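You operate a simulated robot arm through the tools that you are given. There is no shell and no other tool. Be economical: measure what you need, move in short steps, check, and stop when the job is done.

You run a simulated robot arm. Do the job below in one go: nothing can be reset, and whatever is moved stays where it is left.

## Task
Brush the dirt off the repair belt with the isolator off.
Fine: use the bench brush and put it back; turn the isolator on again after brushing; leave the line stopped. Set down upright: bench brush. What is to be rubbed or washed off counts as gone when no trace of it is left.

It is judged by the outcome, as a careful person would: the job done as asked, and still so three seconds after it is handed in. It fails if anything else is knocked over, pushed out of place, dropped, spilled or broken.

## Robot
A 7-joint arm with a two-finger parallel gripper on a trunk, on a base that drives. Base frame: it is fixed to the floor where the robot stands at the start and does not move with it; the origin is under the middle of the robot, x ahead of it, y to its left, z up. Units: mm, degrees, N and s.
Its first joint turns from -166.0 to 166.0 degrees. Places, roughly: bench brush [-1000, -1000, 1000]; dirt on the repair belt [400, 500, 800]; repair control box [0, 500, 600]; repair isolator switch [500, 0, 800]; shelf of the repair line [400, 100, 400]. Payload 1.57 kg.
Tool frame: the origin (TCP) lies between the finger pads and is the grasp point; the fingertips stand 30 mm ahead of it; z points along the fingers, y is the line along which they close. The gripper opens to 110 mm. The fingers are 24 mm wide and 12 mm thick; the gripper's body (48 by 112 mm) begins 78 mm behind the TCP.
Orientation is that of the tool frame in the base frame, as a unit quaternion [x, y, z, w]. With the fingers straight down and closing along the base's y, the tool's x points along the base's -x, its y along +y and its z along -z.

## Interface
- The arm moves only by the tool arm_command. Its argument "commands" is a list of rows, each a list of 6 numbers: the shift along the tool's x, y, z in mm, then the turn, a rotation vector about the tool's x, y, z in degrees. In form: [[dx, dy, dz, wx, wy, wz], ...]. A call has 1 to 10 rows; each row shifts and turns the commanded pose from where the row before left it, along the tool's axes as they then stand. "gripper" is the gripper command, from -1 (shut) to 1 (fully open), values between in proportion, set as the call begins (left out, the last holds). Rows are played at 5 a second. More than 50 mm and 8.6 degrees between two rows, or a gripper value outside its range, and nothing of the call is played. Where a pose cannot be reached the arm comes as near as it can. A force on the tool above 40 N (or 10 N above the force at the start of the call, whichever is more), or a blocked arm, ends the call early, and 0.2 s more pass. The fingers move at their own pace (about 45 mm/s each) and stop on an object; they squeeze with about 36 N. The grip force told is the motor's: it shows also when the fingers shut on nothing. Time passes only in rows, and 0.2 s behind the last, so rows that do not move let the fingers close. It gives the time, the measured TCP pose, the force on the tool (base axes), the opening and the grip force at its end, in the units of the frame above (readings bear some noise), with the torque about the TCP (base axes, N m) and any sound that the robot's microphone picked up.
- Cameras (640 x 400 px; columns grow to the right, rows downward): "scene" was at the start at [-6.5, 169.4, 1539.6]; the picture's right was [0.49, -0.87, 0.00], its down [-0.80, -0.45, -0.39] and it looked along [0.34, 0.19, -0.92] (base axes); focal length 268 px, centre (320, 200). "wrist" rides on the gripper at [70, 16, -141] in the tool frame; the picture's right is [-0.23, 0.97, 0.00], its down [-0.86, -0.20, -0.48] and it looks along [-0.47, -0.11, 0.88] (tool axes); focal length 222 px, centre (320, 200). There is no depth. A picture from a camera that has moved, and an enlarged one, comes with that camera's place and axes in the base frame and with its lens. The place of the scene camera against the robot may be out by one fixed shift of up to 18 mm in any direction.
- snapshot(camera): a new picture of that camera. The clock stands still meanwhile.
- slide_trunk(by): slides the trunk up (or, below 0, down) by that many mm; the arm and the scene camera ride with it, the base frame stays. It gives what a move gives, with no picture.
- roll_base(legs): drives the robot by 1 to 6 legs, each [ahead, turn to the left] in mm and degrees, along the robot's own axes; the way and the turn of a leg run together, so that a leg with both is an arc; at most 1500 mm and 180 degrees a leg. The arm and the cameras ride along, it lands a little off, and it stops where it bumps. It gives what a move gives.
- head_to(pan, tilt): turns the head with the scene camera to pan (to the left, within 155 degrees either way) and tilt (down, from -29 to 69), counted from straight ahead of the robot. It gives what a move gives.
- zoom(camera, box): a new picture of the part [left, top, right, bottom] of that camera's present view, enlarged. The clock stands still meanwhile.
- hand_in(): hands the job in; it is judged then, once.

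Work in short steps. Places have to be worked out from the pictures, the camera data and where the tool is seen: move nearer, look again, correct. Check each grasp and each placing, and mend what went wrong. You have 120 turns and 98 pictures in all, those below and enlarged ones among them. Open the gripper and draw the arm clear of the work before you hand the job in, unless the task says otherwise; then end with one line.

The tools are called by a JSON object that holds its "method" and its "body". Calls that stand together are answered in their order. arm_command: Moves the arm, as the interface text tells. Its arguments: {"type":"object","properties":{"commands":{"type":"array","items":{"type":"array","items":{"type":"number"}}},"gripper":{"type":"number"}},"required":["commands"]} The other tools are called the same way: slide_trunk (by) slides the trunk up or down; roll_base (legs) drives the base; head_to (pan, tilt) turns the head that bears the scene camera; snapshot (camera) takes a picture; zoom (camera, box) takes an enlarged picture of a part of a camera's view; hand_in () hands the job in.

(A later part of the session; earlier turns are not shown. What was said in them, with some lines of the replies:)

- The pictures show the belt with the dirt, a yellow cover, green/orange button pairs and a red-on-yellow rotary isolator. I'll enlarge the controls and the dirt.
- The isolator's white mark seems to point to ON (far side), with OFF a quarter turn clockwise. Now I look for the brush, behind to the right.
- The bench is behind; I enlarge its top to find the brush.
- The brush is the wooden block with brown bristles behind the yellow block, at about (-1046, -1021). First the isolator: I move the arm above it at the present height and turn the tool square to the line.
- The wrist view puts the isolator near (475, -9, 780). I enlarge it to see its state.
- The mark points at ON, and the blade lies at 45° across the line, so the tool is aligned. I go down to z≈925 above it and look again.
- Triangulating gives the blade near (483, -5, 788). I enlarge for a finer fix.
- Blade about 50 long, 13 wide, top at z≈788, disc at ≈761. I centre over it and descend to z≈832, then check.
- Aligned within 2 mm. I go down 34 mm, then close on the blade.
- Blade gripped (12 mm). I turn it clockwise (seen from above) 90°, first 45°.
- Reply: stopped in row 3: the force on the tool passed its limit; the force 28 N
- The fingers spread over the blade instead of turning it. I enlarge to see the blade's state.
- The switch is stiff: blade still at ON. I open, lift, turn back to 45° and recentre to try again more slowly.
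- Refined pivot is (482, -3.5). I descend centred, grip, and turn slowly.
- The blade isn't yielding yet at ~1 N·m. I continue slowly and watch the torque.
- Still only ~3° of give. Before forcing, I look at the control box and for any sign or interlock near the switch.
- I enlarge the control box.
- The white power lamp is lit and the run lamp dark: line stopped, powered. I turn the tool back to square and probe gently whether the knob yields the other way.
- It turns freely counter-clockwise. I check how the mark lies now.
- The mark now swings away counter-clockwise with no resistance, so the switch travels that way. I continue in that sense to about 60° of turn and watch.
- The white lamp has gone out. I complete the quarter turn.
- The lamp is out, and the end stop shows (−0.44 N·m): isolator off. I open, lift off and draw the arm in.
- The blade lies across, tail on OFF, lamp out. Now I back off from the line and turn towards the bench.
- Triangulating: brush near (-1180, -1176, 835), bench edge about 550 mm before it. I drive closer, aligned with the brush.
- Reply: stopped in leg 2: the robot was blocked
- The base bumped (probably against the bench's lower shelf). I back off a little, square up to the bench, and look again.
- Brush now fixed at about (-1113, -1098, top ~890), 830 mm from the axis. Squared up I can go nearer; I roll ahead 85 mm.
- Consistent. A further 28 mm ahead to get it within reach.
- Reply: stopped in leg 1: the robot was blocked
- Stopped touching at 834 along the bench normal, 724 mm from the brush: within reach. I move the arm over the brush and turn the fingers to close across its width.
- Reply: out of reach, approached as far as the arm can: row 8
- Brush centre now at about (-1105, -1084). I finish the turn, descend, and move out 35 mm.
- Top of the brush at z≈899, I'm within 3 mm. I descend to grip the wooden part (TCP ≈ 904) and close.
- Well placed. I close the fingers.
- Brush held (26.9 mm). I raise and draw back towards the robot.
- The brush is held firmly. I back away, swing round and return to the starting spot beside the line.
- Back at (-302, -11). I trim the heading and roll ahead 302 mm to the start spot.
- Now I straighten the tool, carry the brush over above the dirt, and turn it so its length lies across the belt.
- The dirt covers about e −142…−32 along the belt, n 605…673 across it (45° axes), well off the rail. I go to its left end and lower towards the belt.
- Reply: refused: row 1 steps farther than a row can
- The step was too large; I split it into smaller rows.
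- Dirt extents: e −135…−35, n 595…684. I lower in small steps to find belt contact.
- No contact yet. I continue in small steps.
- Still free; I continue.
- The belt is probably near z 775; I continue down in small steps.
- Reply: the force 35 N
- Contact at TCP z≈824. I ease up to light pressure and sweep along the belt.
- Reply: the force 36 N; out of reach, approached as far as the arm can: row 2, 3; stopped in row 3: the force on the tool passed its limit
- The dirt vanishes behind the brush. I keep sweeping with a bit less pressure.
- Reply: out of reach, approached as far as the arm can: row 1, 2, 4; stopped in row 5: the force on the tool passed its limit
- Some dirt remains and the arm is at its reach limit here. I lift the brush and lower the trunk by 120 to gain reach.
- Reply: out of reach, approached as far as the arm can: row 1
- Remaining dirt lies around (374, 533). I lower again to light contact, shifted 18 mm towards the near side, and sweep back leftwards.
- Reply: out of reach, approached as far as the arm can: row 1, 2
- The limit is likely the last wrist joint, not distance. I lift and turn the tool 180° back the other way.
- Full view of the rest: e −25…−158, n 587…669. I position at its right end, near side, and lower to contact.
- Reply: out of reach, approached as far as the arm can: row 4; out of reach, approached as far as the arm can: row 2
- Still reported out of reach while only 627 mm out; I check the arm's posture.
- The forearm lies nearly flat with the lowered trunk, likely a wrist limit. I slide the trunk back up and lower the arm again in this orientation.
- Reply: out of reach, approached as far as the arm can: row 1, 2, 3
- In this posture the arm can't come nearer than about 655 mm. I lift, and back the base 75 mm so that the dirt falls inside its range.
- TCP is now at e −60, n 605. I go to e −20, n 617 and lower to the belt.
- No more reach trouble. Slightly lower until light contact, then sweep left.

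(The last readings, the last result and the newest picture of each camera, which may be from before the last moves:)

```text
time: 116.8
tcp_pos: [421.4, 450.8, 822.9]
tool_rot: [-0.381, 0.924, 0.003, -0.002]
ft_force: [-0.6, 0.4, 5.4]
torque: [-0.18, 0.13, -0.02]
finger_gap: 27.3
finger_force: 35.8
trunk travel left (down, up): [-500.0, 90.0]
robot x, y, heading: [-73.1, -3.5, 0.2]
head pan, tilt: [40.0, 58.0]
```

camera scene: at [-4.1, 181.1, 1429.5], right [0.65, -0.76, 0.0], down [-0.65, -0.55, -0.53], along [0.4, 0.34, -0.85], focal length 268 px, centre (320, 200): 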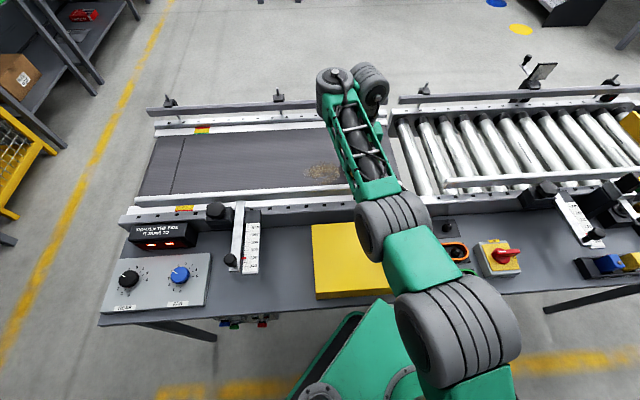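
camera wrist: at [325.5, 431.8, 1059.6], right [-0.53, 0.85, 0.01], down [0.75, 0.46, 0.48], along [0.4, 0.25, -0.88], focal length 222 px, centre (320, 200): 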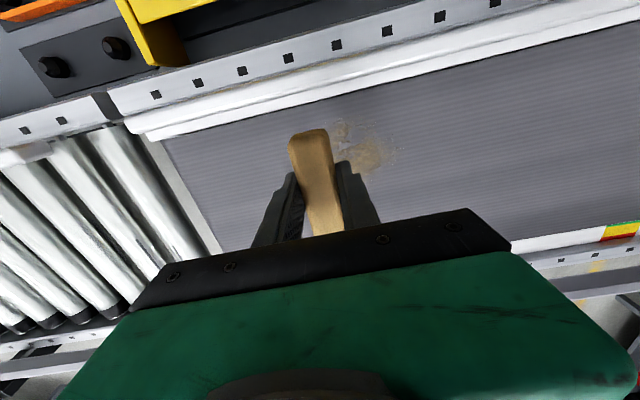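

Light contact (5 N). Now I sweep left along the belt.

{"method": "arm_command", "body": {"commands": [[0, 18, 0.3, 0, 0, 0], [0, 18, 0, 0, 0, 0], [0, 18, 0, 0, 0, 0], [0, 18, 0, 0, 0, 0], [0, 18, 0, 0, 0, 0], [0, 18, 0, 0, 0, 0], [0, 18, 0, 0, 0, 0], [0, 18, 0, 0, 0, 0], [0, 18, 0, 0, 0, 0]]}}

{"method": "snapshot", "body": {"camera": "wrist"}}

```text
time: 118.8
tcp_pos: [304.2, 564.5, 822.3]
tool_rot: [-0.383, 0.924, 0.003, -0.002]
ft_force: [2.3, -2.6, 6.3]
torque: [0.06, -0.38, -0.14]
finger_gap: 27.1
finger_force: 36.1
trunk travel left (down, up): [-500.0, 90.0]
robot x, y, heading: [-73.4, -9.0, 0.4]
head pan, tilt: [40.0, 58.0]
```

```text
35 pictures are left
camera wrist: at [245.4, 526.0, 963.1], right [-0.53, 0.85, 0.01], down [0.75, 0.46, 0.47], along [0.4, 0.25, -0.88], focal length 222 px, centre (320, 200)
```

wrist: 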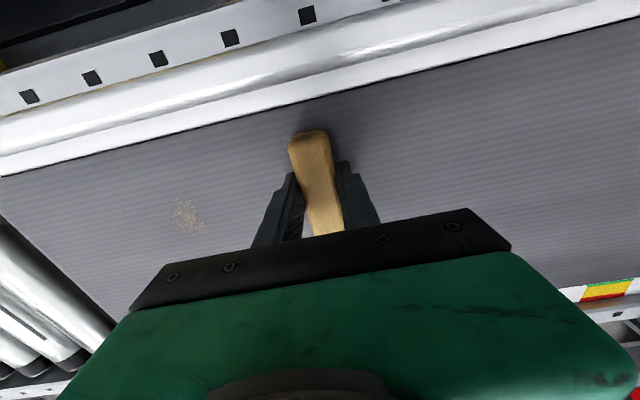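

Nearly all gone; a patch remains around (414, 476). I shift 30 mm outward and sweep back right over it.

{"method": "arm_command", "body": {"commands": [[-15, -5, 0, 0, 0, 0], [-15, -10, 0.3, 0, 0, 0], [0, -20, 0, 0, 0, 0], [0, -20, 0, 0, 0, 0], [0, -20, 0, 0, 0, 0], [0, -20, 0, 0, 0, 0], [0, -20, 0, 0, 0, 0], [0, -20, 0, 0, 0, 0], [0, -20, 0, 0, 0, 0], [0, -20, 0, 0, 0, 0]]}}

{"method": "snapshot", "body": {"camera": "wrist"}}

```text
time: 121.0
tcp_pos: [451.3, 462.8, 821.8]
tool_rot: [-0.381, 0.925, 0.002, -0.003]
ft_force: [-2.7, 1.7, 6.1]
torque: [0.1, 0.01, 0.07]
finger_gap: 27.2
finger_force: 36.1
trunk travel left (down, up): [-500.0, 90.0]
robot x, y, heading: [-71.0, -1.6, 0.2]
head pan, tilt: [40.0, 58.0]
```

```text
34 pictures are left
camera wrist: at [391.2, 424.7, 963.0], right [-0.53, 0.85, 0.01], down [0.75, 0.46, 0.48], along [0.4, 0.25, -0.88], focal length 222 px, centre (320, 200)
```

wrist: 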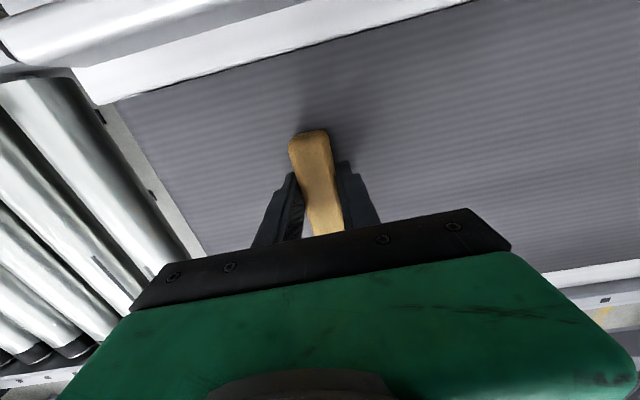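

It looks clean; I add a stroke further out and then one nearer in, to catch stray specks.

{"method": "arm_command", "body": {"commands": [[-12, 15, 0, 0, 0, 0], [0, 22, 0, 0, 0, 0], [0, 22, 0, 0, 0, 0], [0, 22, 0, 0, 0, 0], [0, 22, 0, 0, 0, 0], [0, 22, 0, 0, 0, 0], [0, 22, 0, 0, 0, 0], [0, 22, 0, 0, 0, 0], [25, 0, 0, 0, 0, 0], [25, 0, 0, 0, 0, 0]]}}

{"method": "arm_command", "body": {"commands": [[10, 0, 0, 0, 0, 0], [0, -22, 0, 0, 0, 0], [0, -22, 0, 0, 0, 0], [0, -22, 0, 0, 0, 0], [0, -22, 0, 0, 0, 0], [0, -22, 0, 0, 0, 0], [0, -22, 0, 0, 0, 0], [0, -22, 0, 0, 0, 0]]}}

{"method": "arm_command", "body": {"commands": [[0, 0, -30, 0, 0, 0], [0, 0, -40, 0, 0, 0], [0, 0, -40, 0, 0, 0], [0, 0, -40, 0, 0, 0], [0, 0, -40, 0, 0, 0], [0, 0, -40, 0, 0, 0]]}}

{"method": "snapshot", "body": {"camera": "wrist"}}

```text
time: 123.2
tcp_pos: [300.3, 554.9, 821.5]
tool_rot: [-0.384, 0.923, 0.004, -0.003]
ft_force: [-2.9, 6.6, 9.0]
torque: [0.58, -0.27, 0.39]
finger_gap: 27.1
finger_force: 35.8
out of reach, approached as far as the arm can: row 8, 9
trunk travel left (down, up): [-500.0, 90.0]
robot x, y, heading: [-76.0, -7.2, 0.5]
head pan, tilt: [40.0, 58.0]
```

```text
time: 125.0
tcp_pos: [407.7, 442.3, 822.9]
tool_rot: [-0.382, 0.924, 0.003, 0.0]
ft_force: [-13.0, 12.7, 27.5]
torque: [-0.05, 0.88, -0.36]
finger_gap: 27.1
finger_force: 36.4
out of reach, approached as far as the arm can: row 6
trunk travel left (down, up): [-500.0, 90.0]
robot x, y, heading: [-73.7, -4.7, 0.5]
head pan, tilt: [40.0, 58.0]
```

```text
time: 126.5
tcp_pos: [417.0, 443.0, 1049.0]
tool_rot: [-0.382, 0.924, 0.003, -0.003]
ft_force: [0.7, -0.6, -0.4]
torque: [-0.01, 0.03, 0.01]
finger_gap: 27.0
finger_force: 36.2
out of reach, approached as far as the arm can: row 1, 2
trunk travel left (down, up): [-500.0, 90.0]
robot x, y, heading: [-73.0, -4.6, 0.4]
head pan, tilt: [40.0, 58.0]
```

```text
33 pictures are left
camera wrist: at [356.4, 405.1, 1189.8], right [-0.53, 0.85, 0.01], down [0.75, 0.46, 0.47], along [0.4, 0.25, -0.88], focal length 222 px, centre (320, 200)
```

wrist: 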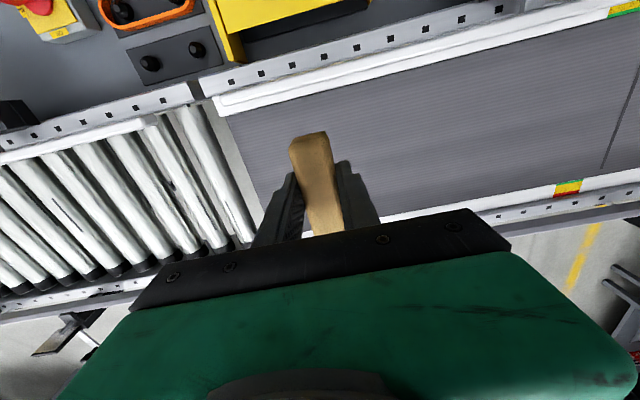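

The belt looks clean; I enlarge both views to check for traces.

{"method": "zoom", "body": {"camera": "wrist", "box": [230, 60, 530, 230]}}

{"method": "zoom", "body": {"camera": "scene", "box": [150, 110, 430, 250]}}

```text
2.13 times, centred on (380, 145) of wrist
camera zoom: at [356.4, 405.1, 1189.8], right [-0.53, 0.85, 0.01], down [0.75, 0.46, 0.47], along [0.4, 0.25, -0.88], focal length 474 px, centre (192, 317)
```

zoom: 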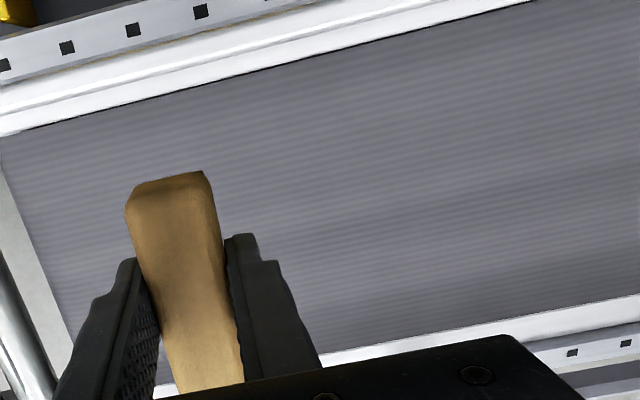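

```text
2.29 times, centred on (290, 180) of scene
camera zoom: at [-78.9, 180.1, 1549.5], right [0.65, -0.76, 0.0], down [-0.65, -0.55, -0.53], along [0.4, 0.34, -0.85], focal length 612 px, centre (389, 246)
```

zoom: 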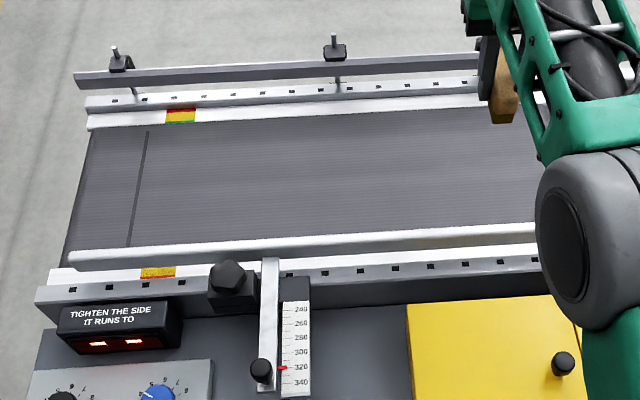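

No trace visible. Now to return the brush: I bring the arm in front of the robot.

{"method": "arm_command", "body": {"commands": [[38, -25, 0, 0, 0, 0], [38, -25, 0, 0, 0, 0], [38, -25, 0, 0, 0, 0], [38, -25, 0, 0, 0, 0], [38, -25, 0, 0, 0, 0], [38, -25, 0, 0, 0, 0], [38, -25, 0, 0, 0, 0], [38, -25, 0, 0, 0, 0], [38, -25, 0, 0, 0, 0], [38, -25, 0, 0, 0, 0]]}}

{"method": "arm_command", "body": {"commands": [[0, 0, 0, 0, 0, 8], [0, 0, 0, 0, 0, 8], [0, 0, 0, 0, 0, 8], [0, 0, 0, 0, 0, 8], [0, 0, 0, 0, 0, 8], [0, 0, 0, 0, 0, 5]]}}

{"method": "snapshot", "body": {"camera": "scene"}}

```text
time: 128.7
tcp_pos: [331.7, -0.2, 1067.1]
tool_rot: [-0.381, 0.925, 0.004, -0.004]
ft_force: [-0.5, 0.2, -1.3]
torque: [0.02, 0.01, 0.02]
finger_gap: 27.3
finger_force: 36.1
out of reach, approached as far as the arm can: row 8, 9
trunk travel left (down, up): [-500.0, 90.0]
robot x, y, heading: [-74.2, -3.6, 0.5]
head pan, tilt: [40.0, 58.0]
```

```text
time: 130.1
tcp_pos: [329.7, 1.5, 1067.3]
tool_rot: [0.003, 1.0, 0.0, -0.004]
ft_force: [0.8, -0.1, -0.7]
torque: [0.03, 0.03, -0.01]
finger_gap: 27.3
finger_force: 36.2
out of reach, approached as far as the arm can: row 1
trunk travel left (down, up): [-500.0, 90.0]
robot x, y, heading: [-72.7, -4.5, 0.4]
head pan, tilt: [40.0, 58.0]
```

```text
30 pictures are left
camera scene: at [-78.6, 180.4, 1549.6], right [0.65, -0.76, 0.0], down [-0.65, -0.55, -0.53], along [0.4, 0.34, -0.85], focal length 268 px, centre (320, 200)
```

scene: 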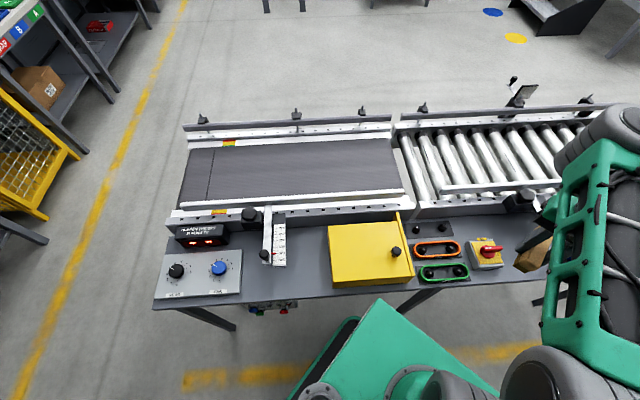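

I use the clear view to check the whole belt surface.

{"method": "zoom", "body": {"camera": "scene", "box": [270, 130, 410, 210]}}

{"method": "arm_command", "body": {"commands": [[0, 0, 0, 0, 0, 8.5], [0, 0, 0, 0, 0, 8.5], [0, 0, 0, 0, 0, 8.5], [0, 0, 0, 0, 0, 8.5], [0, 0, 0, 0, 0, 8.5], [0, 0, 0, 0, 0, 8.5], [0, 0, 0, 0, 0, 8.5], [0, 0, 0, 0, 0, 8.5], [0, 0, 0, 0, 0, 8.5], [0, 0, 0, 0, 0, 8.5]]}}

{"method": "arm_command", "body": {"commands": [[0, 0, 0, 0, 0, 5]]}}

{"method": "snapshot", "body": {"camera": "wrist"}}

```text
4.57 times, centred on (340, 170) of scene
camera zoom: at [-78.6, 180.4, 1549.6], right [0.65, -0.76, 0.0], down [-0.65, -0.55, -0.53], along [0.4, 0.34, -0.85], focal length 1225 px, centre (229, 337)
```

zoom: 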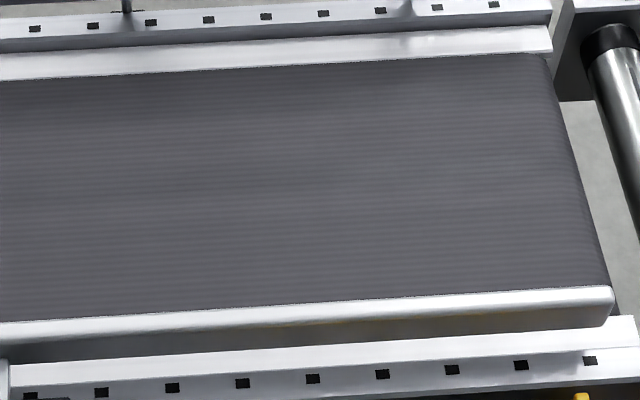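

```text
time: 132.2
tcp_pos: [330.9, 1.0, 1067.6]
tool_rot: [0.677, 0.736, -0.003, -0.003]
ft_force: [0.7, 0.8, -0.1]
torque: [0.01, 0.01, 0.01]
finger_gap: 27.2
finger_force: 35.5
trunk travel left (down, up): [-500.0, 90.0]
robot x, y, heading: [-77.7, -7.7, 0.3]
head pan, tilt: [40.0, 58.0]
```

```text
time: 132.7
tcp_pos: [329.4, 1.7, 1065.9]
tool_rot: [0.709, 0.705, -0.002, -0.005]
ft_force: [0.1, 0.3, -0.7]
torque: [-0.01, 0.01, 0.0]
finger_gap: 27.3
finger_force: 35.6
trunk travel left (down, up): [-500.0, 90.0]
robot x, y, heading: [-73.4, -6.7, 0.4]
head pan, tilt: [40.0, 58.0]
```

```text
28 pictures are left
camera wrist: at [348.0, 70.8, 1206.9], right [0.97, -0.23, -0.01], down [-0.2, -0.86, 0.48], along [-0.12, -0.46, -0.88], focal length 222 px, centre (320, 200)
```

wrist: 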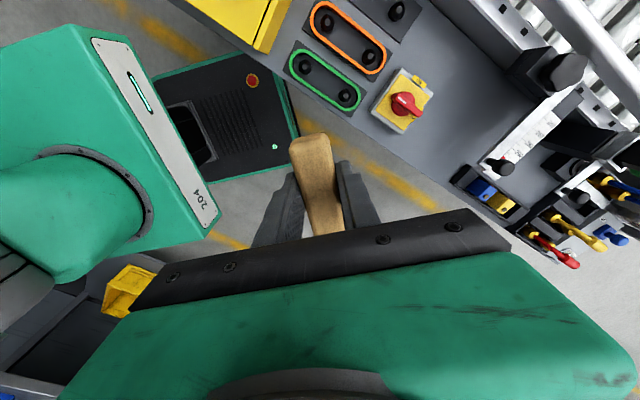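

The belt is spotless. I drive back to the bench, by the same way.

{"method": "roll_base", "body": {"legs": [[-230, 0], [0, -114.7], [500, 0], [0, -20.2]]}}

```text
time: 142.7
tcp_pos: [-766.5, -768.3, 1066.7]
tool_rot: [0.93, -0.369, 0.003, -0.004]
ft_force: [0.0, 0.0, 0.3]
torque: [-0.03, -0.01, 0.01]
finger_gap: 27.2
finger_force: 37.1
trunk travel left (down, up): [-500.0, 90.0]
robot x, y, heading: [-495.8, -471.5, -132.7]
head pan, tilt: [40.0, 58.0]
```

I trim the heading and roll up to the bench, stopping just short of the earlier bump.

{"method": "roll_base", "body": {"legs": [[0, -2.2], [138, 0]]}}

{"method": "head_to", "body": {"pan": 20, "tilt": 55}}

{"method": "snapshot", "body": {"camera": "scene"}}

```text
time: 144.4
tcp_pos: [-877.3, -856.6, 1065.7]
tool_rot: [0.922, -0.388, 0.003, -0.004]
ft_force: [-0.8, -0.8, -0.8]
torque: [0.03, -0.01, -0.02]
finger_gap: 27.1
finger_force: 35.9
trunk travel left (down, up): [-500.0, 90.0]
robot x, y, heading: [-591.4, -567.5, -135.2]
head pan, tilt: [40.0, 58.0]
```

```text
time: 145.3
tcp_pos: [-877.7, -857.0, 1066.8]
tool_rot: [0.922, -0.388, 0.003, -0.004]
ft_force: [-0.6, 0.5, -2.1]
torque: [-0.04, -0.01, -0.02]
finger_gap: 27.2
finger_force: 36.3
trunk travel left (down, up): [-500.0, 90.0]
robot x, y, heading: [-598.0, -570.1, -135.2]
head pan, tilt: [20.0, 55.0]
```

```text
27 pictures are left
camera scene: at [-469.8, -715.9, 1553.2], right [-0.91, 0.42, 0.0], down [0.35, 0.74, -0.57], along [-0.24, -0.52, -0.82], focal length 268 px, centre (320, 200)
```

scene: 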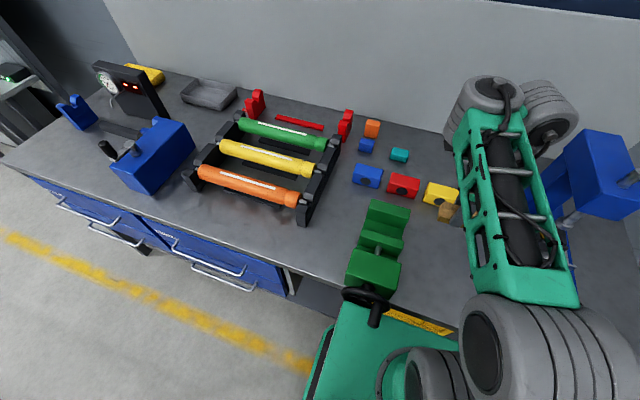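

All else is in place. I take the brush out over its old spot, staying above the blocks.

{"method": "arm_command", "body": {"commands": [[0, 0, 0, 0, 0, -0.9], [1, 45, 0, 0, 0, 0], [1, 45, 0, 0, 0, 0], [0.5, 45, 15, 0, 0, 0], [0, 45, 15, 0, 0, 0], [0, 45, 15, 0, 0, 0], [0, 45, 15, 0, 0, 0], [0, 40, 20, 0, 0, 0], [0, 10.7, 15, 0, 0, 0]]}}

{"method": "snapshot", "body": {"camera": "wrist"}}

```text
time: 147.3
tcp_pos: [-1100.6, -1084.9, 966.3]
tool_rot: [0.925, -0.379, 0.002, -0.004]
ft_force: [0.0, -0.4, -0.9]
torque: [-0.01, -0.01, -0.03]
finger_gap: 27.4
finger_force: 35.9
trunk travel left (down, up): [-500.0, 90.0]
robot x, y, heading: [-594.6, -571.5, -135.1]
head pan, tilt: [20.0, 55.0]
```

```text
26 pictures are left
camera wrist: at [-1063.5, -1147.2, 1107.8], right [-0.85, -0.53, -0.01], down [-0.47, 0.74, 0.48], along [-0.25, 0.41, -0.88], focal length 222 px, centre (320, 200)
```

wrist: 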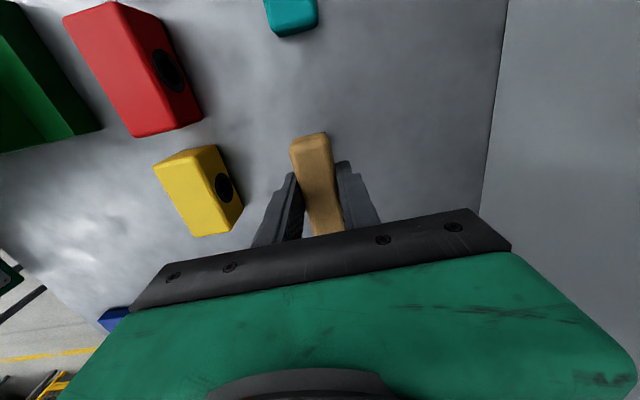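

Over the old spot. I lower to just above the bench, then feel for contact.

{"method": "arm_command", "body": {"commands": [[-0.8, 1.7, 25, 0, 0, 0], [0, 0, 25, 0, 0, 0], [0, 0, 8, 0, 0, 0]]}}

{"method": "arm_command", "body": {"commands": [[0, 0, 1.5, 0, 0, 0], [0, 0, 1.5, 0, 0, 0]]}}

{"method": "arm_command", "body": {"commands": [[0, 0, 1, 0, 0, 0], [0, 0, 0, 0, 0, 0]]}}

```text
time: 148.1
tcp_pos: [-1101.9, -1085.6, 909.8]
tool_rot: [0.925, -0.38, 0.003, -0.004]
ft_force: [0.0, 0.1, -1.1]
torque: [0.0, -0.02, 0.04]
finger_gap: 27.1
finger_force: 36.1
trunk travel left (down, up): [-500.0, 90.0]
robot x, y, heading: [-592.9, -570.8, -135.2]
head pan, tilt: [20.0, 55.0]
```

```text
time: 148.7
tcp_pos: [-1100.5, -1085.6, 907.6]
tool_rot: [0.925, -0.381, 0.003, -0.004]
ft_force: [0.1, 0.0, -0.8]
torque: [0.0, -0.03, -0.04]
finger_gap: 27.2
finger_force: 36.1
trunk travel left (down, up): [-500.0, 90.0]
robot x, y, heading: [-593.1, -566.2, -134.9]
head pan, tilt: [20.0, 55.0]
```

```text
time: 149.3
tcp_pos: [-1100.8, -1084.5, 906.1]
tool_rot: [0.925, -0.381, 0.004, -0.005]
ft_force: [-0.1, 0.5, -1.1]
torque: [0.0, -0.04, -0.01]
finger_gap: 27.2
finger_force: 35.7
trunk travel left (down, up): [-500.0, 90.0]
robot x, y, heading: [-592.7, -572.0, -135.3]
head pan, tilt: [20.0, 55.0]
```

No contact yet; further down gently.

{"method": "arm_command", "body": {"commands": [[0, 0, 1, 0, 0, 0], [0, 0, 1, 0, 0, 0]]}}

{"method": "arm_command", "body": {"commands": [[0, 0, 1, 0, 0, 0], [0, 0, 0, 0, 0, 0]]}}

{"method": "arm_command", "body": {"commands": [[0, 0, 0.7, 0, 0, 0], [0, 0, 0, 0, 0, 0]]}}

```text
time: 149.9
tcp_pos: [-1100.9, -1086.4, 903.1]
tool_rot: [0.925, -0.38, 0.003, -0.004]
ft_force: [-0.1, 0.4, -0.6]
torque: [0.0, 0.03, 0.0]
finger_gap: 27.2
finger_force: 35.9
trunk travel left (down, up): [-500.0, 90.0]
robot x, y, heading: [-595.2, -570.3, -135.2]
head pan, tilt: [20.0, 55.0]
```

```text
time: 150.5
tcp_pos: [-1101.3, -1085.3, 903.2]
tool_rot: [0.925, -0.38, 0.003, -0.005]
ft_force: [-0.4, 0.0, -1.3]
torque: [-0.02, -0.02, -0.01]
finger_gap: 27.1
finger_force: 35.7
trunk travel left (down, up): [-500.0, 90.0]
robot x, y, heading: [-593.8, -572.2, -135.3]
head pan, tilt: [20.0, 55.0]
```

```text
time: 151.1
tcp_pos: [-1101.7, -1085.7, 902.2]
tool_rot: [0.925, -0.38, 0.002, -0.005]
ft_force: [0.6, 0.2, -0.7]
torque: [-0.02, 0.01, -0.03]
finger_gap: 27.0
finger_force: 36.3
trunk travel left (down, up): [-500.0, 90.0]
robot x, y, heading: [-593.5, -569.7, -134.9]
head pan, tilt: [20.0, 55.0]
```

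{"method": "arm_command", "body": {"commands": [[0, 0, 1, 0, 0, 0], [0, 0, 0, 0, 0, 0]]}}

{"method": "arm_command", "body": {"commands": [[0, 0, 1, 0, 0, 0], [0, 0, 0, 0, 0, 0]]}}

```text
time: 151.7
tcp_pos: [-1100.1, -1085.9, 902.3]
tool_rot: [0.925, -0.38, 0.002, -0.005]
ft_force: [-0.3, 0.4, 1.5]
torque: [0.11, 0.15, 0.03]
finger_gap: 27.2
finger_force: 36.4
trunk travel left (down, up): [-500.0, 90.0]
robot x, y, heading: [-596.6, -571.4, -135.0]
head pan, tilt: [20.0, 55.0]
```

```text
time: 152.3
tcp_pos: [-1101.0, -1086.3, 902.7]
tool_rot: [0.925, -0.381, 0.002, -0.002]
ft_force: [0.0, -0.3, 10.9]
torque: [0.24, 0.44, -0.05]
finger_gap: 27.0
finger_force: 36.2
trunk travel left (down, up): [-500.0, 90.0]
robot x, y, heading: [-593.5, -571.2, -135.1]
head pan, tilt: [20.0, 55.0]
```

Resting on the bench. I ease off slightly, open the fingers (not wider than before), and rise.

{"method": "arm_command", "body": {"commands": [[0, 0, -0.7, 0, 0, 0], [0, 0, 0, 0, 0, 0]]}}

{"method": "arm_command", "body": {"commands": [[0, 0, 0, 0, 0, 0], [0, 0, 0, 0, 0, 0], [0, 0, 0, 0, 0, 0], [0, 0, -15, 0, 0, 0], [0, 0, -25, 0, 0, 0], [0, 0, -25, 0, 0, 0]], "gripper": 0.2}}

{"method": "snapshot", "body": {"camera": "wrist"}}

```text
time: 152.9
tcp_pos: [-1100.5, -1084.8, 901.5]
tool_rot: [0.925, -0.38, 0.002, -0.003]
ft_force: [-2.9, -1.8, 11.4]
torque: [0.01, 0.44, 0.01]
finger_gap: 27.0
finger_force: 36.1
trunk travel left (down, up): [-500.0, 90.0]
robot x, y, heading: [-593.4, -571.1, -135.1]
head pan, tilt: [20.0, 55.0]
```

```text
time: 154.3
tcp_pos: [-1102.3, -1084.2, 966.1]
tool_rot: [0.925, -0.38, 0.003, -0.004]
ft_force: [0.7, -0.4, -0.5]
torque: [-0.02, 0.02, -0.02]
finger_gap: 66.0
finger_force: 0.0
trunk travel left (down, up): [-500.0, 90.0]
robot x, y, heading: [-594.4, -568.1, -135.3]
head pan, tilt: [20.0, 55.0]
```

```text
25 pictures are left
camera wrist: at [-1065.6, -1146.4, 1106.3], right [-0.85, -0.53, -0.01], down [-0.47, 0.74, 0.48], along [-0.25, 0.41, -0.88], focal length 222 px, centre (320, 200)
```

wrist: 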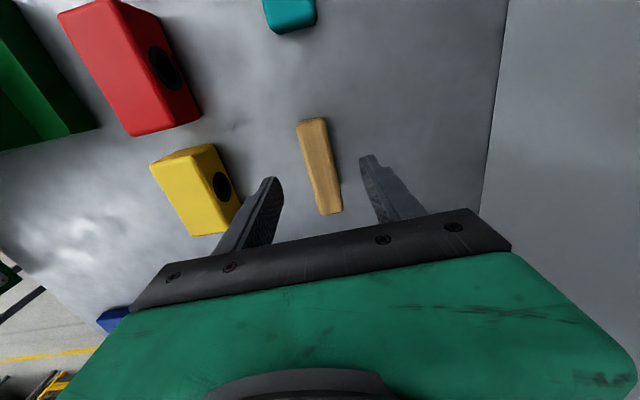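

The brush stands where it was. I retract the arm and turn the tool to neutral.

{"method": "arm_command", "body": {"commands": [[0, -15, -30, 0, 0, 0], [0, -25, -30, 0, 0, 0], [0, -35, -30, 0, 0, 0], [0, -40, -15, 0, 0, 0], [0, -45, 0, 0, 0, 0], [0, -45, 0, 0, 0, 0], [0, -45, 0, 0, 0, 0], [0, -45, 0, 0, 0, 0], [0, -30, 0, 0, 0, 0]]}}

{"method": "arm_command", "body": {"commands": [[0, 0, 0, 0, 0, -8.5], [0, 0, 0, 0, 0, -8.5], [0, 0, 0, 0, 0, -8.5], [0, 0, 0, 0, 0, -8.5], [0, 0, 0, 0, 0, -8.5], [0, 0, 0, 0, 0, -8.5], [0, 0, 0, 0, 0, -8.5], [0, 0, 0, 0, 0, -8.5], [0, 0, 0, 0, 0, -8.5], [0, 0, 0, 0, 0, -8.5]]}}

{"method": "zoom", "body": {"camera": "scene", "box": [330, 90, 530, 230]}}

```text
time: 156.3
tcp_pos: [-872.6, -855.3, 1074.1]
tool_rot: [0.925, -0.38, 0.002, -0.005]
ft_force: [0.5, 0.0, 0.1]
torque: [-0.01, 0.01, 0.02]
finger_gap: 65.8
finger_force: 0.0
trunk travel left (down, up): [-500.0, 90.0]
robot x, y, heading: [-593.9, -569.3, -135.3]
head pan, tilt: [20.0, 55.0]
```

```text
time: 157.9
tcp_pos: [-865.6, -854.9, 1019.6]
tool_rot: [0.986, 0.148, 0.057, -0.058]
ft_force: [-0.3, -0.5, 0.1]
torque: [0.03, -0.02, -0.03]
finger_gap: 66.0
finger_force: 0.0
trunk travel left (down, up): [-500.0, 90.0]
robot x, y, heading: [-594.3, -571.8, -135.1]
head pan, tilt: [20.0, 55.0]
stopped in row 8: the arm was blocked; the commanded pose is now the measured one
```

```text
2.86 times, centred on (430, 160) of scene
camera zoom: at [-470.2, -716.5, 1549.8], right [-0.91, 0.42, 0.0], down [0.35, 0.74, -0.57], along [-0.24, -0.52, -0.82], focal length 766 px, centre (6, 314)
```

zoom: 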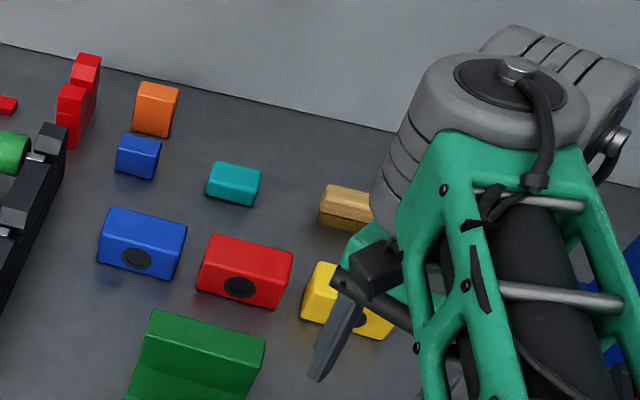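

The arm was blocked during the turn. I look at what it touches before moving on.

{"method": "snapshot", "body": {"camera": "scene"}}

{"method": "snapshot", "body": {"camera": "wrist"}}

```text
23 pictures are left
camera scene: at [-470.2, -716.5, 1549.8], right [-0.91, 0.42, 0.0], down [0.35, 0.74, -0.57], along [-0.24, -0.52, -0.82], focal length 268 px, centre (320, 200)
```

scene: 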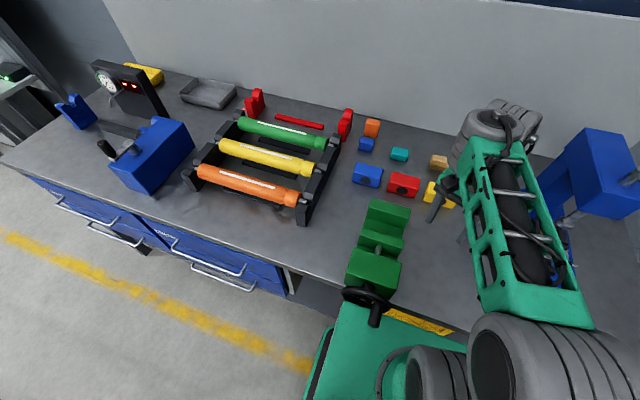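

```text
22 pictures are left
camera wrist: at [-806.5, -869.1, 1166.1], right [0.07, -0.99, -0.12], down [-0.92, -0.12, 0.38], along [-0.39, 0.09, -0.92], focal length 222 px, centre (320, 200)
```

wrist: 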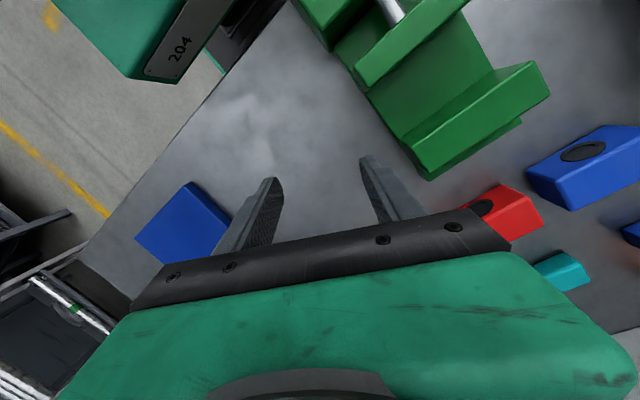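

I enlarge the region between forearm and press.

{"method": "zoom", "body": {"camera": "scene", "box": [430, 90, 640, 290]}}

```text
2.00 times, centred on (535, 190) of scene
camera zoom: at [-470.2, -716.5, 1549.8], right [-0.91, 0.42, 0.0], down [0.35, 0.74, -0.57], along [-0.24, -0.52, -0.82], focal length 536 px, centre (-110, 220)
```

zoom: 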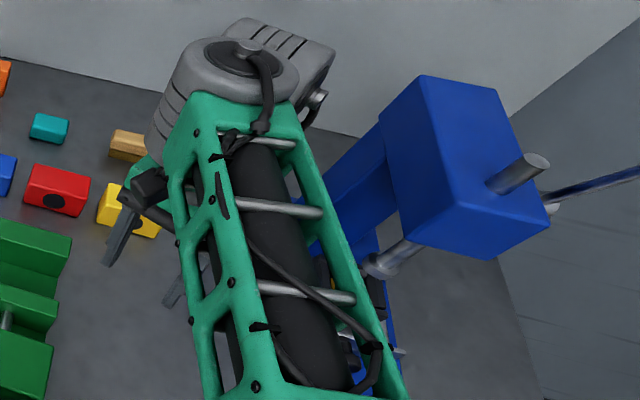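

Nothing of the bench is touched; the gripper's camera arm seems folded against the robot's own forearm. I turn back a little and move outward, where it has room.

{"method": "arm_command", "body": {"commands": [[0, 0, -5, 0, 0, 6], [0, 0, -10, 0, 0, 8], [0, 0, -10, 0, 0, 8], [0, 0, -10, 0, 0, 8], [0, 0, -10, 0, 0, 8]]}}

```text
time: 159.1
tcp_pos: [-869.9, -859.4, 1072.6]
tool_rot: [0.98, -0.182, 0.032, -0.068]
ft_force: [-0.3, -0.5, -0.3]
torque: [0.07, -0.01, 0.03]
finger_gap: 66.0
finger_force: 0.2
trunk travel left (down, up): [-500.0, 90.0]
robot x, y, heading: [-593.0, -570.5, -135.1]
head pan, tilt: [20.0, 55.0]
```

The tool leans 8.6°; I straighten it and move outward 100 mm.

{"method": "arm_command", "body": {"commands": [[-13, 30, 0, -2.8, -0.7, 0], [-13, 30, 0, -2.8, -0.7, 0], [-14, 31, 0, -2.7, -0.8, 0]]}}

{"method": "arm_command", "body": {"commands": [[0, 0, 0, 0, 0, -8], [0, 0, 0, 0, 0, -8], [0, 0, 0, 0, 0, -8], [0, 0, 0, 0, 0, -8], [0, 0, 0, 0, 0, -8], [0, 0, 0, 0, 0, -8], [0, 0, 0, 0, 0, -8], [0, 0, 0, 0, 0, -8]]}}

```text
time: 159.9
tcp_pos: [-939.0, -930.8, 1060.7]
tool_rot: [0.983, -0.181, 0.001, 0.0]
ft_force: [0.2, 0.8, 0.1]
torque: [0.01, 0.01, 0.01]
finger_gap: 65.8
finger_force: 0.1
trunk travel left (down, up): [-500.0, 90.0]
robot x, y, heading: [-594.0, -568.3, -134.8]
head pan, tilt: [20.0, 55.0]
```

```text
time: 161.7
tcp_pos: [-937.5, -930.4, 1063.0]
tool_rot: [0.93, 0.368, 0.001, -0.001]
ft_force: [0.3, 0.0, -0.7]
torque: [0.0, 0.01, -0.01]
finger_gap: 66.1
finger_force: 0.0
trunk travel left (down, up): [-500.0, 90.0]
robot x, y, heading: [-593.2, -572.3, -135.0]
head pan, tilt: [20.0, 55.0]
```

Free now. I back out and take a look at the bench.

{"method": "roll_base", "body": {"legs": [[-350, 0]]}}

{"method": "head_to", "body": {"pan": 0, "tilt": 35}}

{"method": "snapshot", "body": {"camera": "scene"}}

```text
time: 164.0
tcp_pos: [-693.4, -683.9, 1063.1]
tool_rot: [0.931, 0.364, 0.001, 0.0]
ft_force: [0.8, -0.4, 0.7]
torque: [-0.02, 0.0, 0.01]
finger_gap: 66.0
finger_force: 0.1
trunk travel left (down, up): [-500.0, 90.0]
robot x, y, heading: [-348.8, -320.5, -135.5]
head pan, tilt: [20.0, 55.0]
```

```text
time: 164.8
tcp_pos: [-692.8, -683.1, 1063.6]
tool_rot: [0.931, 0.365, 0.0, 0.0]
ft_force: [-0.5, 0.4, -0.2]
torque: [0.05, 0.01, -0.03]
finger_gap: 65.9
finger_force: 0.0
trunk travel left (down, up): [-500.0, 90.0]
robot x, y, heading: [-350.8, -327.0, -135.4]
head pan, tilt: [0.0, 35.0]
```

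```text
20 pictures are left
camera scene: at [-255.1, -468.2, 1581.4], right [-0.7, 0.71, 0.0], down [0.41, 0.4, -0.82], along [-0.58, -0.57, -0.57], focal length 268 px, centre (320, 200)
```

scene: 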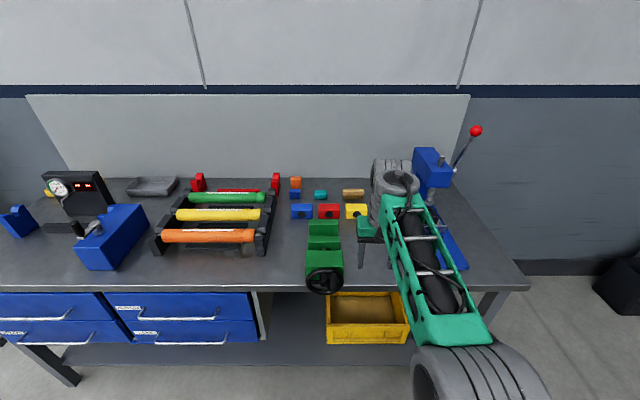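

Bench in order, brush upright in its place. I return to the line, and look at the isolator.

{"method": "roll_base", "body": {"legs": [[0, -143.5], [325, 0], [0, -81.1]]}}

```text
time: 176.4
tcp_pos: [213.8, -4.1, 1062.9]
tool_rot: [0.028, 1.0, 0.001, -0.001]
ft_force: [0.3, -0.5, 0.5]
torque: [0.04, 0.04, 0.02]
finger_gap: 66.0
finger_force: 0.1
trunk travel left (down, up): [-500.0, 90.0]
robot x, y, heading: [-283.6, -4.5, -1.1]
head pan, tilt: [0.0, 35.0]
```

I roll ahead to the line again and turn the tool for the switch.

{"method": "roll_base", "body": {"legs": [[0, 1.3], [275, 0]]}}

{"method": "head_to", "body": {"pan": 30, "tilt": 60}}

{"method": "arm_command", "body": {"commands": [[0, 0, 0, 0, 0, -8.4], [0, 0, 0, 0, 0, -8.4], [0, 0, 0, 0, 0, -8.4], [0, 0, 0, 0, 0, -8.4], [0, 0, 0, 0, 0, -8.4], [0, 0, 0, 0, 0, -8.4], [0, 0, 0, 0, 0, -8.4], [0, 0, 0, 0, 0, -8.4]]}}

{"method": "arm_command", "body": {"commands": [[0, 0, 0, 0, 0, -8.4], [0, 0, 0, 0, 0, -8.4], [0, 0, 0, 0, 0, -8.4], [0, 0, 0, 0, 0, -8.4], [0, 0, 0, 0, 0, -8.4], [0, 0, 0, 0, 0, -8.4], [0, 0, 0, 0, 0, -8.4], [0, 0, 0, 0, 0, -8.4]]}}

{"method": "snapshot", "body": {"camera": "scene"}}

{"method": "snapshot", "body": {"camera": "wrist"}}

```text
time: 178.7
tcp_pos: [490.3, 9.7, 1063.0]
tool_rot: [0.014, 1.0, 0.0, -0.001]
ft_force: [0.1, 0.5, -0.6]
torque: [0.01, -0.02, 0.0]
finger_gap: 66.2
finger_force: 0.1
trunk travel left (down, up): [-500.0, 90.0]
robot x, y, heading: [-7.0, -9.2, -0.1]
head pan, tilt: [0.0, 35.0]
```

```text
time: 179.7
tcp_pos: [490.5, 10.3, 1062.5]
tool_rot: [0.014, 1.0, 0.0, -0.001]
ft_force: [-0.7, 0.0, 0.5]
torque: [0.01, 0.03, 0.01]
finger_gap: 66.1
finger_force: 0.0
trunk travel left (down, up): [-500.0, 90.0]
robot x, y, heading: [-7.2, -5.1, 0.2]
head pan, tilt: [30.0, 60.0]
```

```text
time: 181.5
tcp_pos: [491.3, 9.9, 1063.1]
tool_rot: [-0.544, 0.839, 0.0, 0.0]
ft_force: [0.2, 0.3, -0.2]
torque: [-0.02, 0.01, 0.0]
finger_gap: 66.1
finger_force: 0.0
trunk travel left (down, up): [-500.0, 90.0]
robot x, y, heading: [-8.3, -5.0, 0.2]
head pan, tilt: [30.0, 60.0]
```

```text
time: 183.3
tcp_pos: [487.9, 11.0, 1062.8]
tool_rot: [0.916, -0.4, -0.001, 0.0]
ft_force: [-0.3, -1.0, 0.2]
torque: [0.0, 0.03, -0.02]
finger_gap: 65.6
finger_force: 0.0
trunk travel left (down, up): [-500.0, 90.0]
robot x, y, heading: [-6.8, -1.5, 0.2]
head pan, tilt: [30.0, 60.0]
```

```text
19 pictures are left
camera scene: at [-8.4, 169.7, 1547.2], right [0.5, -0.86, 0.0], down [-0.75, -0.44, -0.5], along [0.43, 0.25, -0.87], focal length 268 px, centre (320, 200)
```

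scene: 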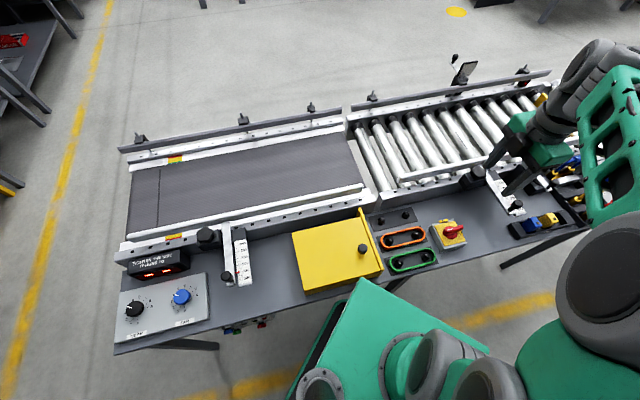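

```text
18 pictures are left
camera wrist: at [526.3, -51.9, 1203.3], right [-0.87, -0.5, 0.0], down [-0.44, 0.76, 0.48], along [-0.24, 0.42, -0.88], focal length 222 px, centre (320, 200)
```

wrist: 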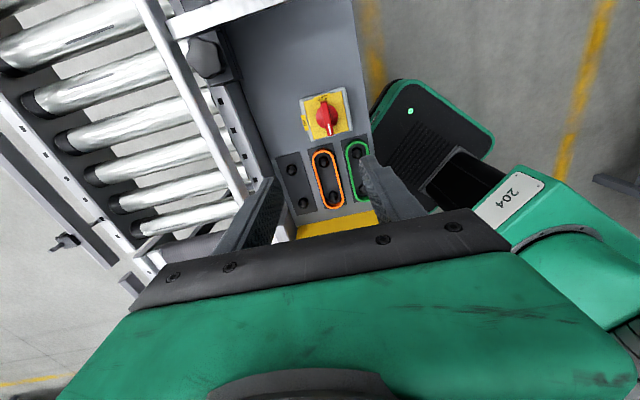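

The isolator is in place. I centre over the expected pivot (482…486, −4) and descend to z≈860 to check.

{"method": "arm_command", "body": {"commands": [[7.8, 13.4, 0, 0, 0, -2.2], [0, 0, 45, 0, 0, 0], [0, 0, 45, 0, 0, 0], [0, 0, 45, 0, 0, 0], [0, 0, 45, 0, 0, 0], [0, 0, 20, 0, 0, 0]], "gripper": 0.0}}

{"method": "zoom", "body": {"camera": "wrist", "box": [240, 90, 400, 210]}}

```text
time: 184.7
tcp_pos: [485.1, -5.5, 862.7]
tool_rot: [0.924, -0.383, -0.002, -0.001]
ft_force: [-0.2, 0.4, -0.7]
torque: [0.01, 0.01, -0.03]
finger_gap: 55.2
finger_force: 0.1
trunk travel left (down, up): [-500.0, 90.0]
robot x, y, heading: [-6.6, -5.5, 0.4]
head pan, tilt: [30.0, 60.0]
```

```text
3.33 times, centred on (320, 150) of wrist
camera zoom: at [522.9, -65.9, 1002.6], right [-0.85, -0.53, 0.0], down [-0.46, 0.75, 0.48], along [-0.25, 0.41, -0.88], focal length 740 px, centre (320, 367)
```

zoom: 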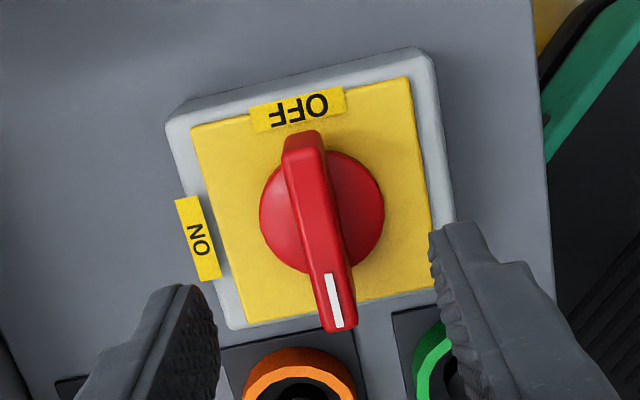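

Aligned within 2 mm. I descend, grip and turn clockwise 90°.

{"method": "arm_command", "body": {"commands": [[-1, -1, 25, 0, 0, 0], [0, 0, 25, 0, 0, 0], [0, 0, 15.5, 0, 0, 0]]}}

{"method": "arm_command", "body": {"commands": [[0, 0, 0, 0, 0, 0], [0, 0, 0, 0, 0, 0], [0, 0, 0, 0, 0, 0], [0, 0, 0, 0, 0, 0], [0, 0, 0, 0, 0, 0]], "gripper": -1}}

{"method": "arm_command", "body": {"commands": [[0, 0, 0, 0, 0, 5], [0, 0, 0, 0, 0, 6], [0, 0, 0, 0, 0, 6], [0, 0, 0, 0, 0, 6], [0, 0, 0, 0, 0, 6]]}}

```text
time: 185.5
tcp_pos: [486.0, -3.8, 797.6]
tool_rot: [0.924, -0.382, -0.001, 0.0]
ft_force: [-0.4, -0.7, 0.2]
torque: [0.01, 0.04, 0.01]
finger_gap: 55.0
finger_force: 0.0
trunk travel left (down, up): [-500.0, 90.0]
robot x, y, heading: [-8.9, -6.9, 0.3]
head pan, tilt: [30.0, 60.0]
```

```text
time: 186.7
tcp_pos: [483.8, -4.0, 796.1]
tool_rot: [0.923, -0.384, -0.001, 0.0]
ft_force: [-4.2, -4.9, -0.1]
torque: [0.02, -0.14, -0.24]
finger_gap: 12.0
finger_force: 29.5
trunk travel left (down, up): [-500.0, 90.0]
robot x, y, heading: [-9.3, -4.4, 0.1]
head pan, tilt: [30.0, 60.0]
```

```text
time: 187.9
tcp_pos: [483.9, -4.7, 796.6]
tool_rot: [0.797, -0.603, -0.002, 0.001]
ft_force: [-12.3, -11.8, -5.9]
torque: [0.36, -0.26, 0.05]
finger_gap: 11.9
finger_force: 29.0
trunk travel left (down, up): [-500.0, 90.0]
robot x, y, heading: [-5.0, -7.0, 0.1]
head pan, tilt: [30.0, 60.0]
```

It turns with it (gap steady). I continue the rest, easing the side load.

{"method": "arm_command", "body": {"commands": [[1, 1.7, 0, 0, 0, 6], [0, 0, 0, 0, 0, 6], [0, 0, 0, 0, 0, 6], [0, 0, 0, 0, 0, 6], [0, 0, 0, 0, 0, 6]]}}

{"method": "arm_command", "body": {"commands": [[0, 0, 0, 0, 0, 6], [0, 0, 0, 0, 0, 6], [0, 0, 0, 0, 0, 6], [0, 0, 0, 0, 0, 6], [0, 0, 0, 0, 0, 6], [0, 0, 0, 0, 0, 2]]}}

{"method": "zoom", "body": {"camera": "scene", "box": [180, 220, 320, 360]}}

{"method": "zoom", "body": {"camera": "wrist", "box": [240, 90, 400, 210]}}

```text
time: 189.1
tcp_pos: [481.9, -3.7, 796.8]
tool_rot: [-0.615, 0.788, 0.001, -0.001]
ft_force: [-13.6, -4.1, -8.7]
torque: [0.4, -0.52, 0.0]
finger_gap: 12.0
finger_force: 29.5
trunk travel left (down, up): [-500.0, 90.0]
robot x, y, heading: [-9.5, -3.4, 0.3]
head pan, tilt: [30.0, 60.0]
```

```text
time: 190.5
tcp_pos: [482.5, -4.4, 796.1]
tool_rot: [-0.375, 0.927, 0.002, -0.001]
ft_force: [-19.7, -1.8, -10.8]
torque: [-0.48, 0.23, 0.57]
finger_gap: 11.7
finger_force: 29.3
trunk travel left (down, up): [-500.0, 90.0]
robot x, y, heading: [-7.1, -5.8, 0.7]
head pan, tilt: [30.0, 60.0]
```

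```text
2.86 times, centred on (250, 290) of scene
camera zoom: at [-9.7, 169.5, 1547.2], right [0.5, -0.86, 0.0], down [-0.75, -0.44, -0.5], along [0.43, 0.25, -0.87], focal length 766 px, centre (520, -57)
```

zoom: 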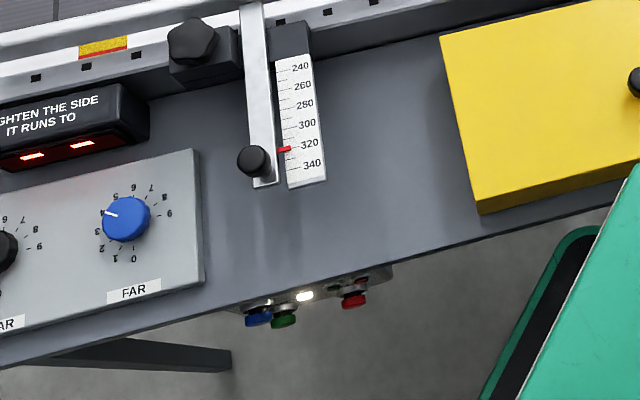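

```text
3.33 times, centred on (320, 150) of wrist
camera zoom: at [421.7, -41.2, 937.1], right [-0.51, 0.86, 0.0], down [0.76, 0.45, 0.48], along [0.41, 0.25, -0.88], focal length 740 px, centre (320, 367)
```

zoom: 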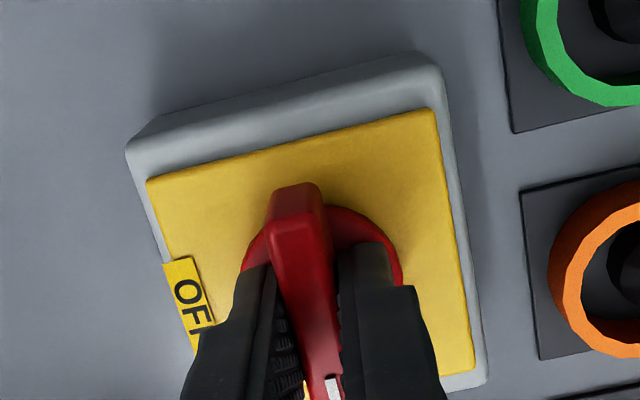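

White lamp lit, end stop felt, run lamp dark. I release, lift clear and check.

{"method": "arm_command", "body": {"commands": [[0, 0, 0, 0, 0, 0], [0, 0, 0, 0, 0, 0], [0, 0, 0, 0, 0, 0], [0, 0, -30, 0, 0, 0], [0, 0, -50, 0, 0, 0], [0, 0, -50, 0, 0, 0], [0, 0, -50, 0, 0, 0], [0, 0, -50, 0, 0, 0], [0, 0, -40, 0, 0, 0]], "gripper": 0.2}}

{"method": "zoom", "body": {"camera": "wrist", "box": [220, 60, 420, 200]}}

{"method": "zoom", "body": {"camera": "scene", "box": [110, 100, 390, 350]}}

{"method": "zoom", "body": {"camera": "scene", "box": [210, 300, 290, 350]}}

```text
time: 192.5
tcp_pos: [486.6, -5.6, 1067.7]
tool_rot: [-0.375, 0.927, 0.001, -0.001]
ft_force: [0.7, -0.2, -0.6]
torque: [-0.04, 0.0, 0.0]
finger_gap: 65.8
finger_force: 0.1
trunk travel left (down, up): [-500.0, 90.0]
robot x, y, heading: [-8.3, -1.5, 0.4]
head pan, tilt: [30.0, 60.0]
```

```text
2.86 times, centred on (320, 130) of wrist
camera zoom: at [425.0, -43.2, 1207.2], right [-0.51, 0.86, 0.0], down [0.75, 0.45, 0.48], along [0.41, 0.25, -0.88], focal length 635 px, centre (320, 400)
```

zoom: 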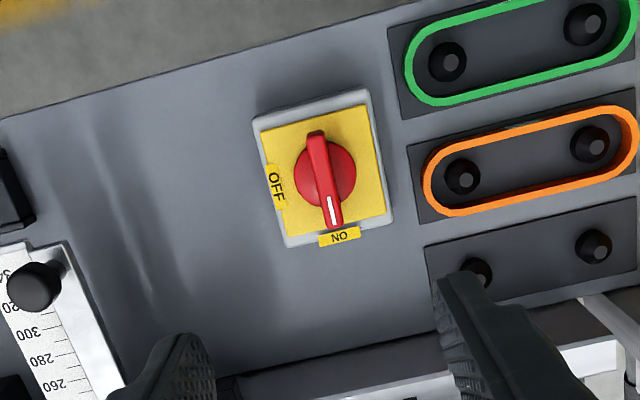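

```text
1.60 times, centred on (250, 225) of scene
camera zoom: at [-8.5, 169.6, 1547.2], right [0.5, -0.86, 0.0], down [-0.75, -0.44, -0.5], along [0.43, 0.25, -0.87], focal length 429 px, centre (432, 160)
```

zoom: 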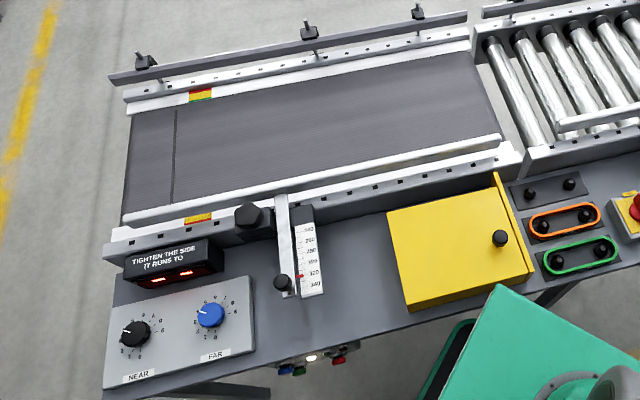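

```text
8.00 times, centred on (250, 325) of scene
camera zoom: at [-8.5, 169.6, 1547.2], right [0.5, -0.86, 0.0], down [-0.75, -0.44, -0.5], along [0.43, 0.25, -0.87], focal length 2144 px, centre (880, -800)
```

zoom: 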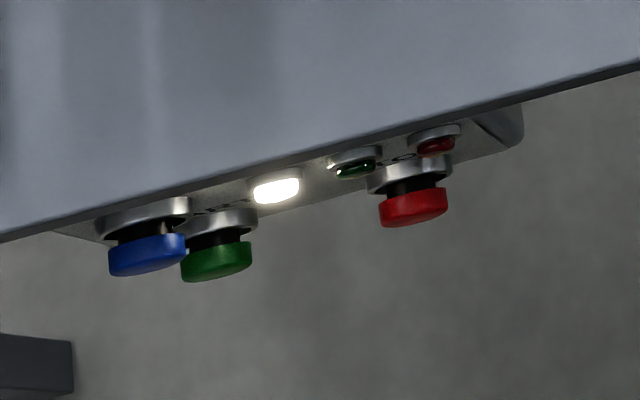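

The isolator mark is at ON, the power lamp is lit and the run lamp dark. The belt is clean and at rest, the brush is back on the bench, and the arm is clear and open, so I hand in.

{"method": "hand_in", "body": {}}

```text
The job is handed in.
```

I brushed the repair belt clean with the isolator off, with no dirt visible in the last close-up. The bench brush is back upright in its place, the isolator is on again and the line is stopped.
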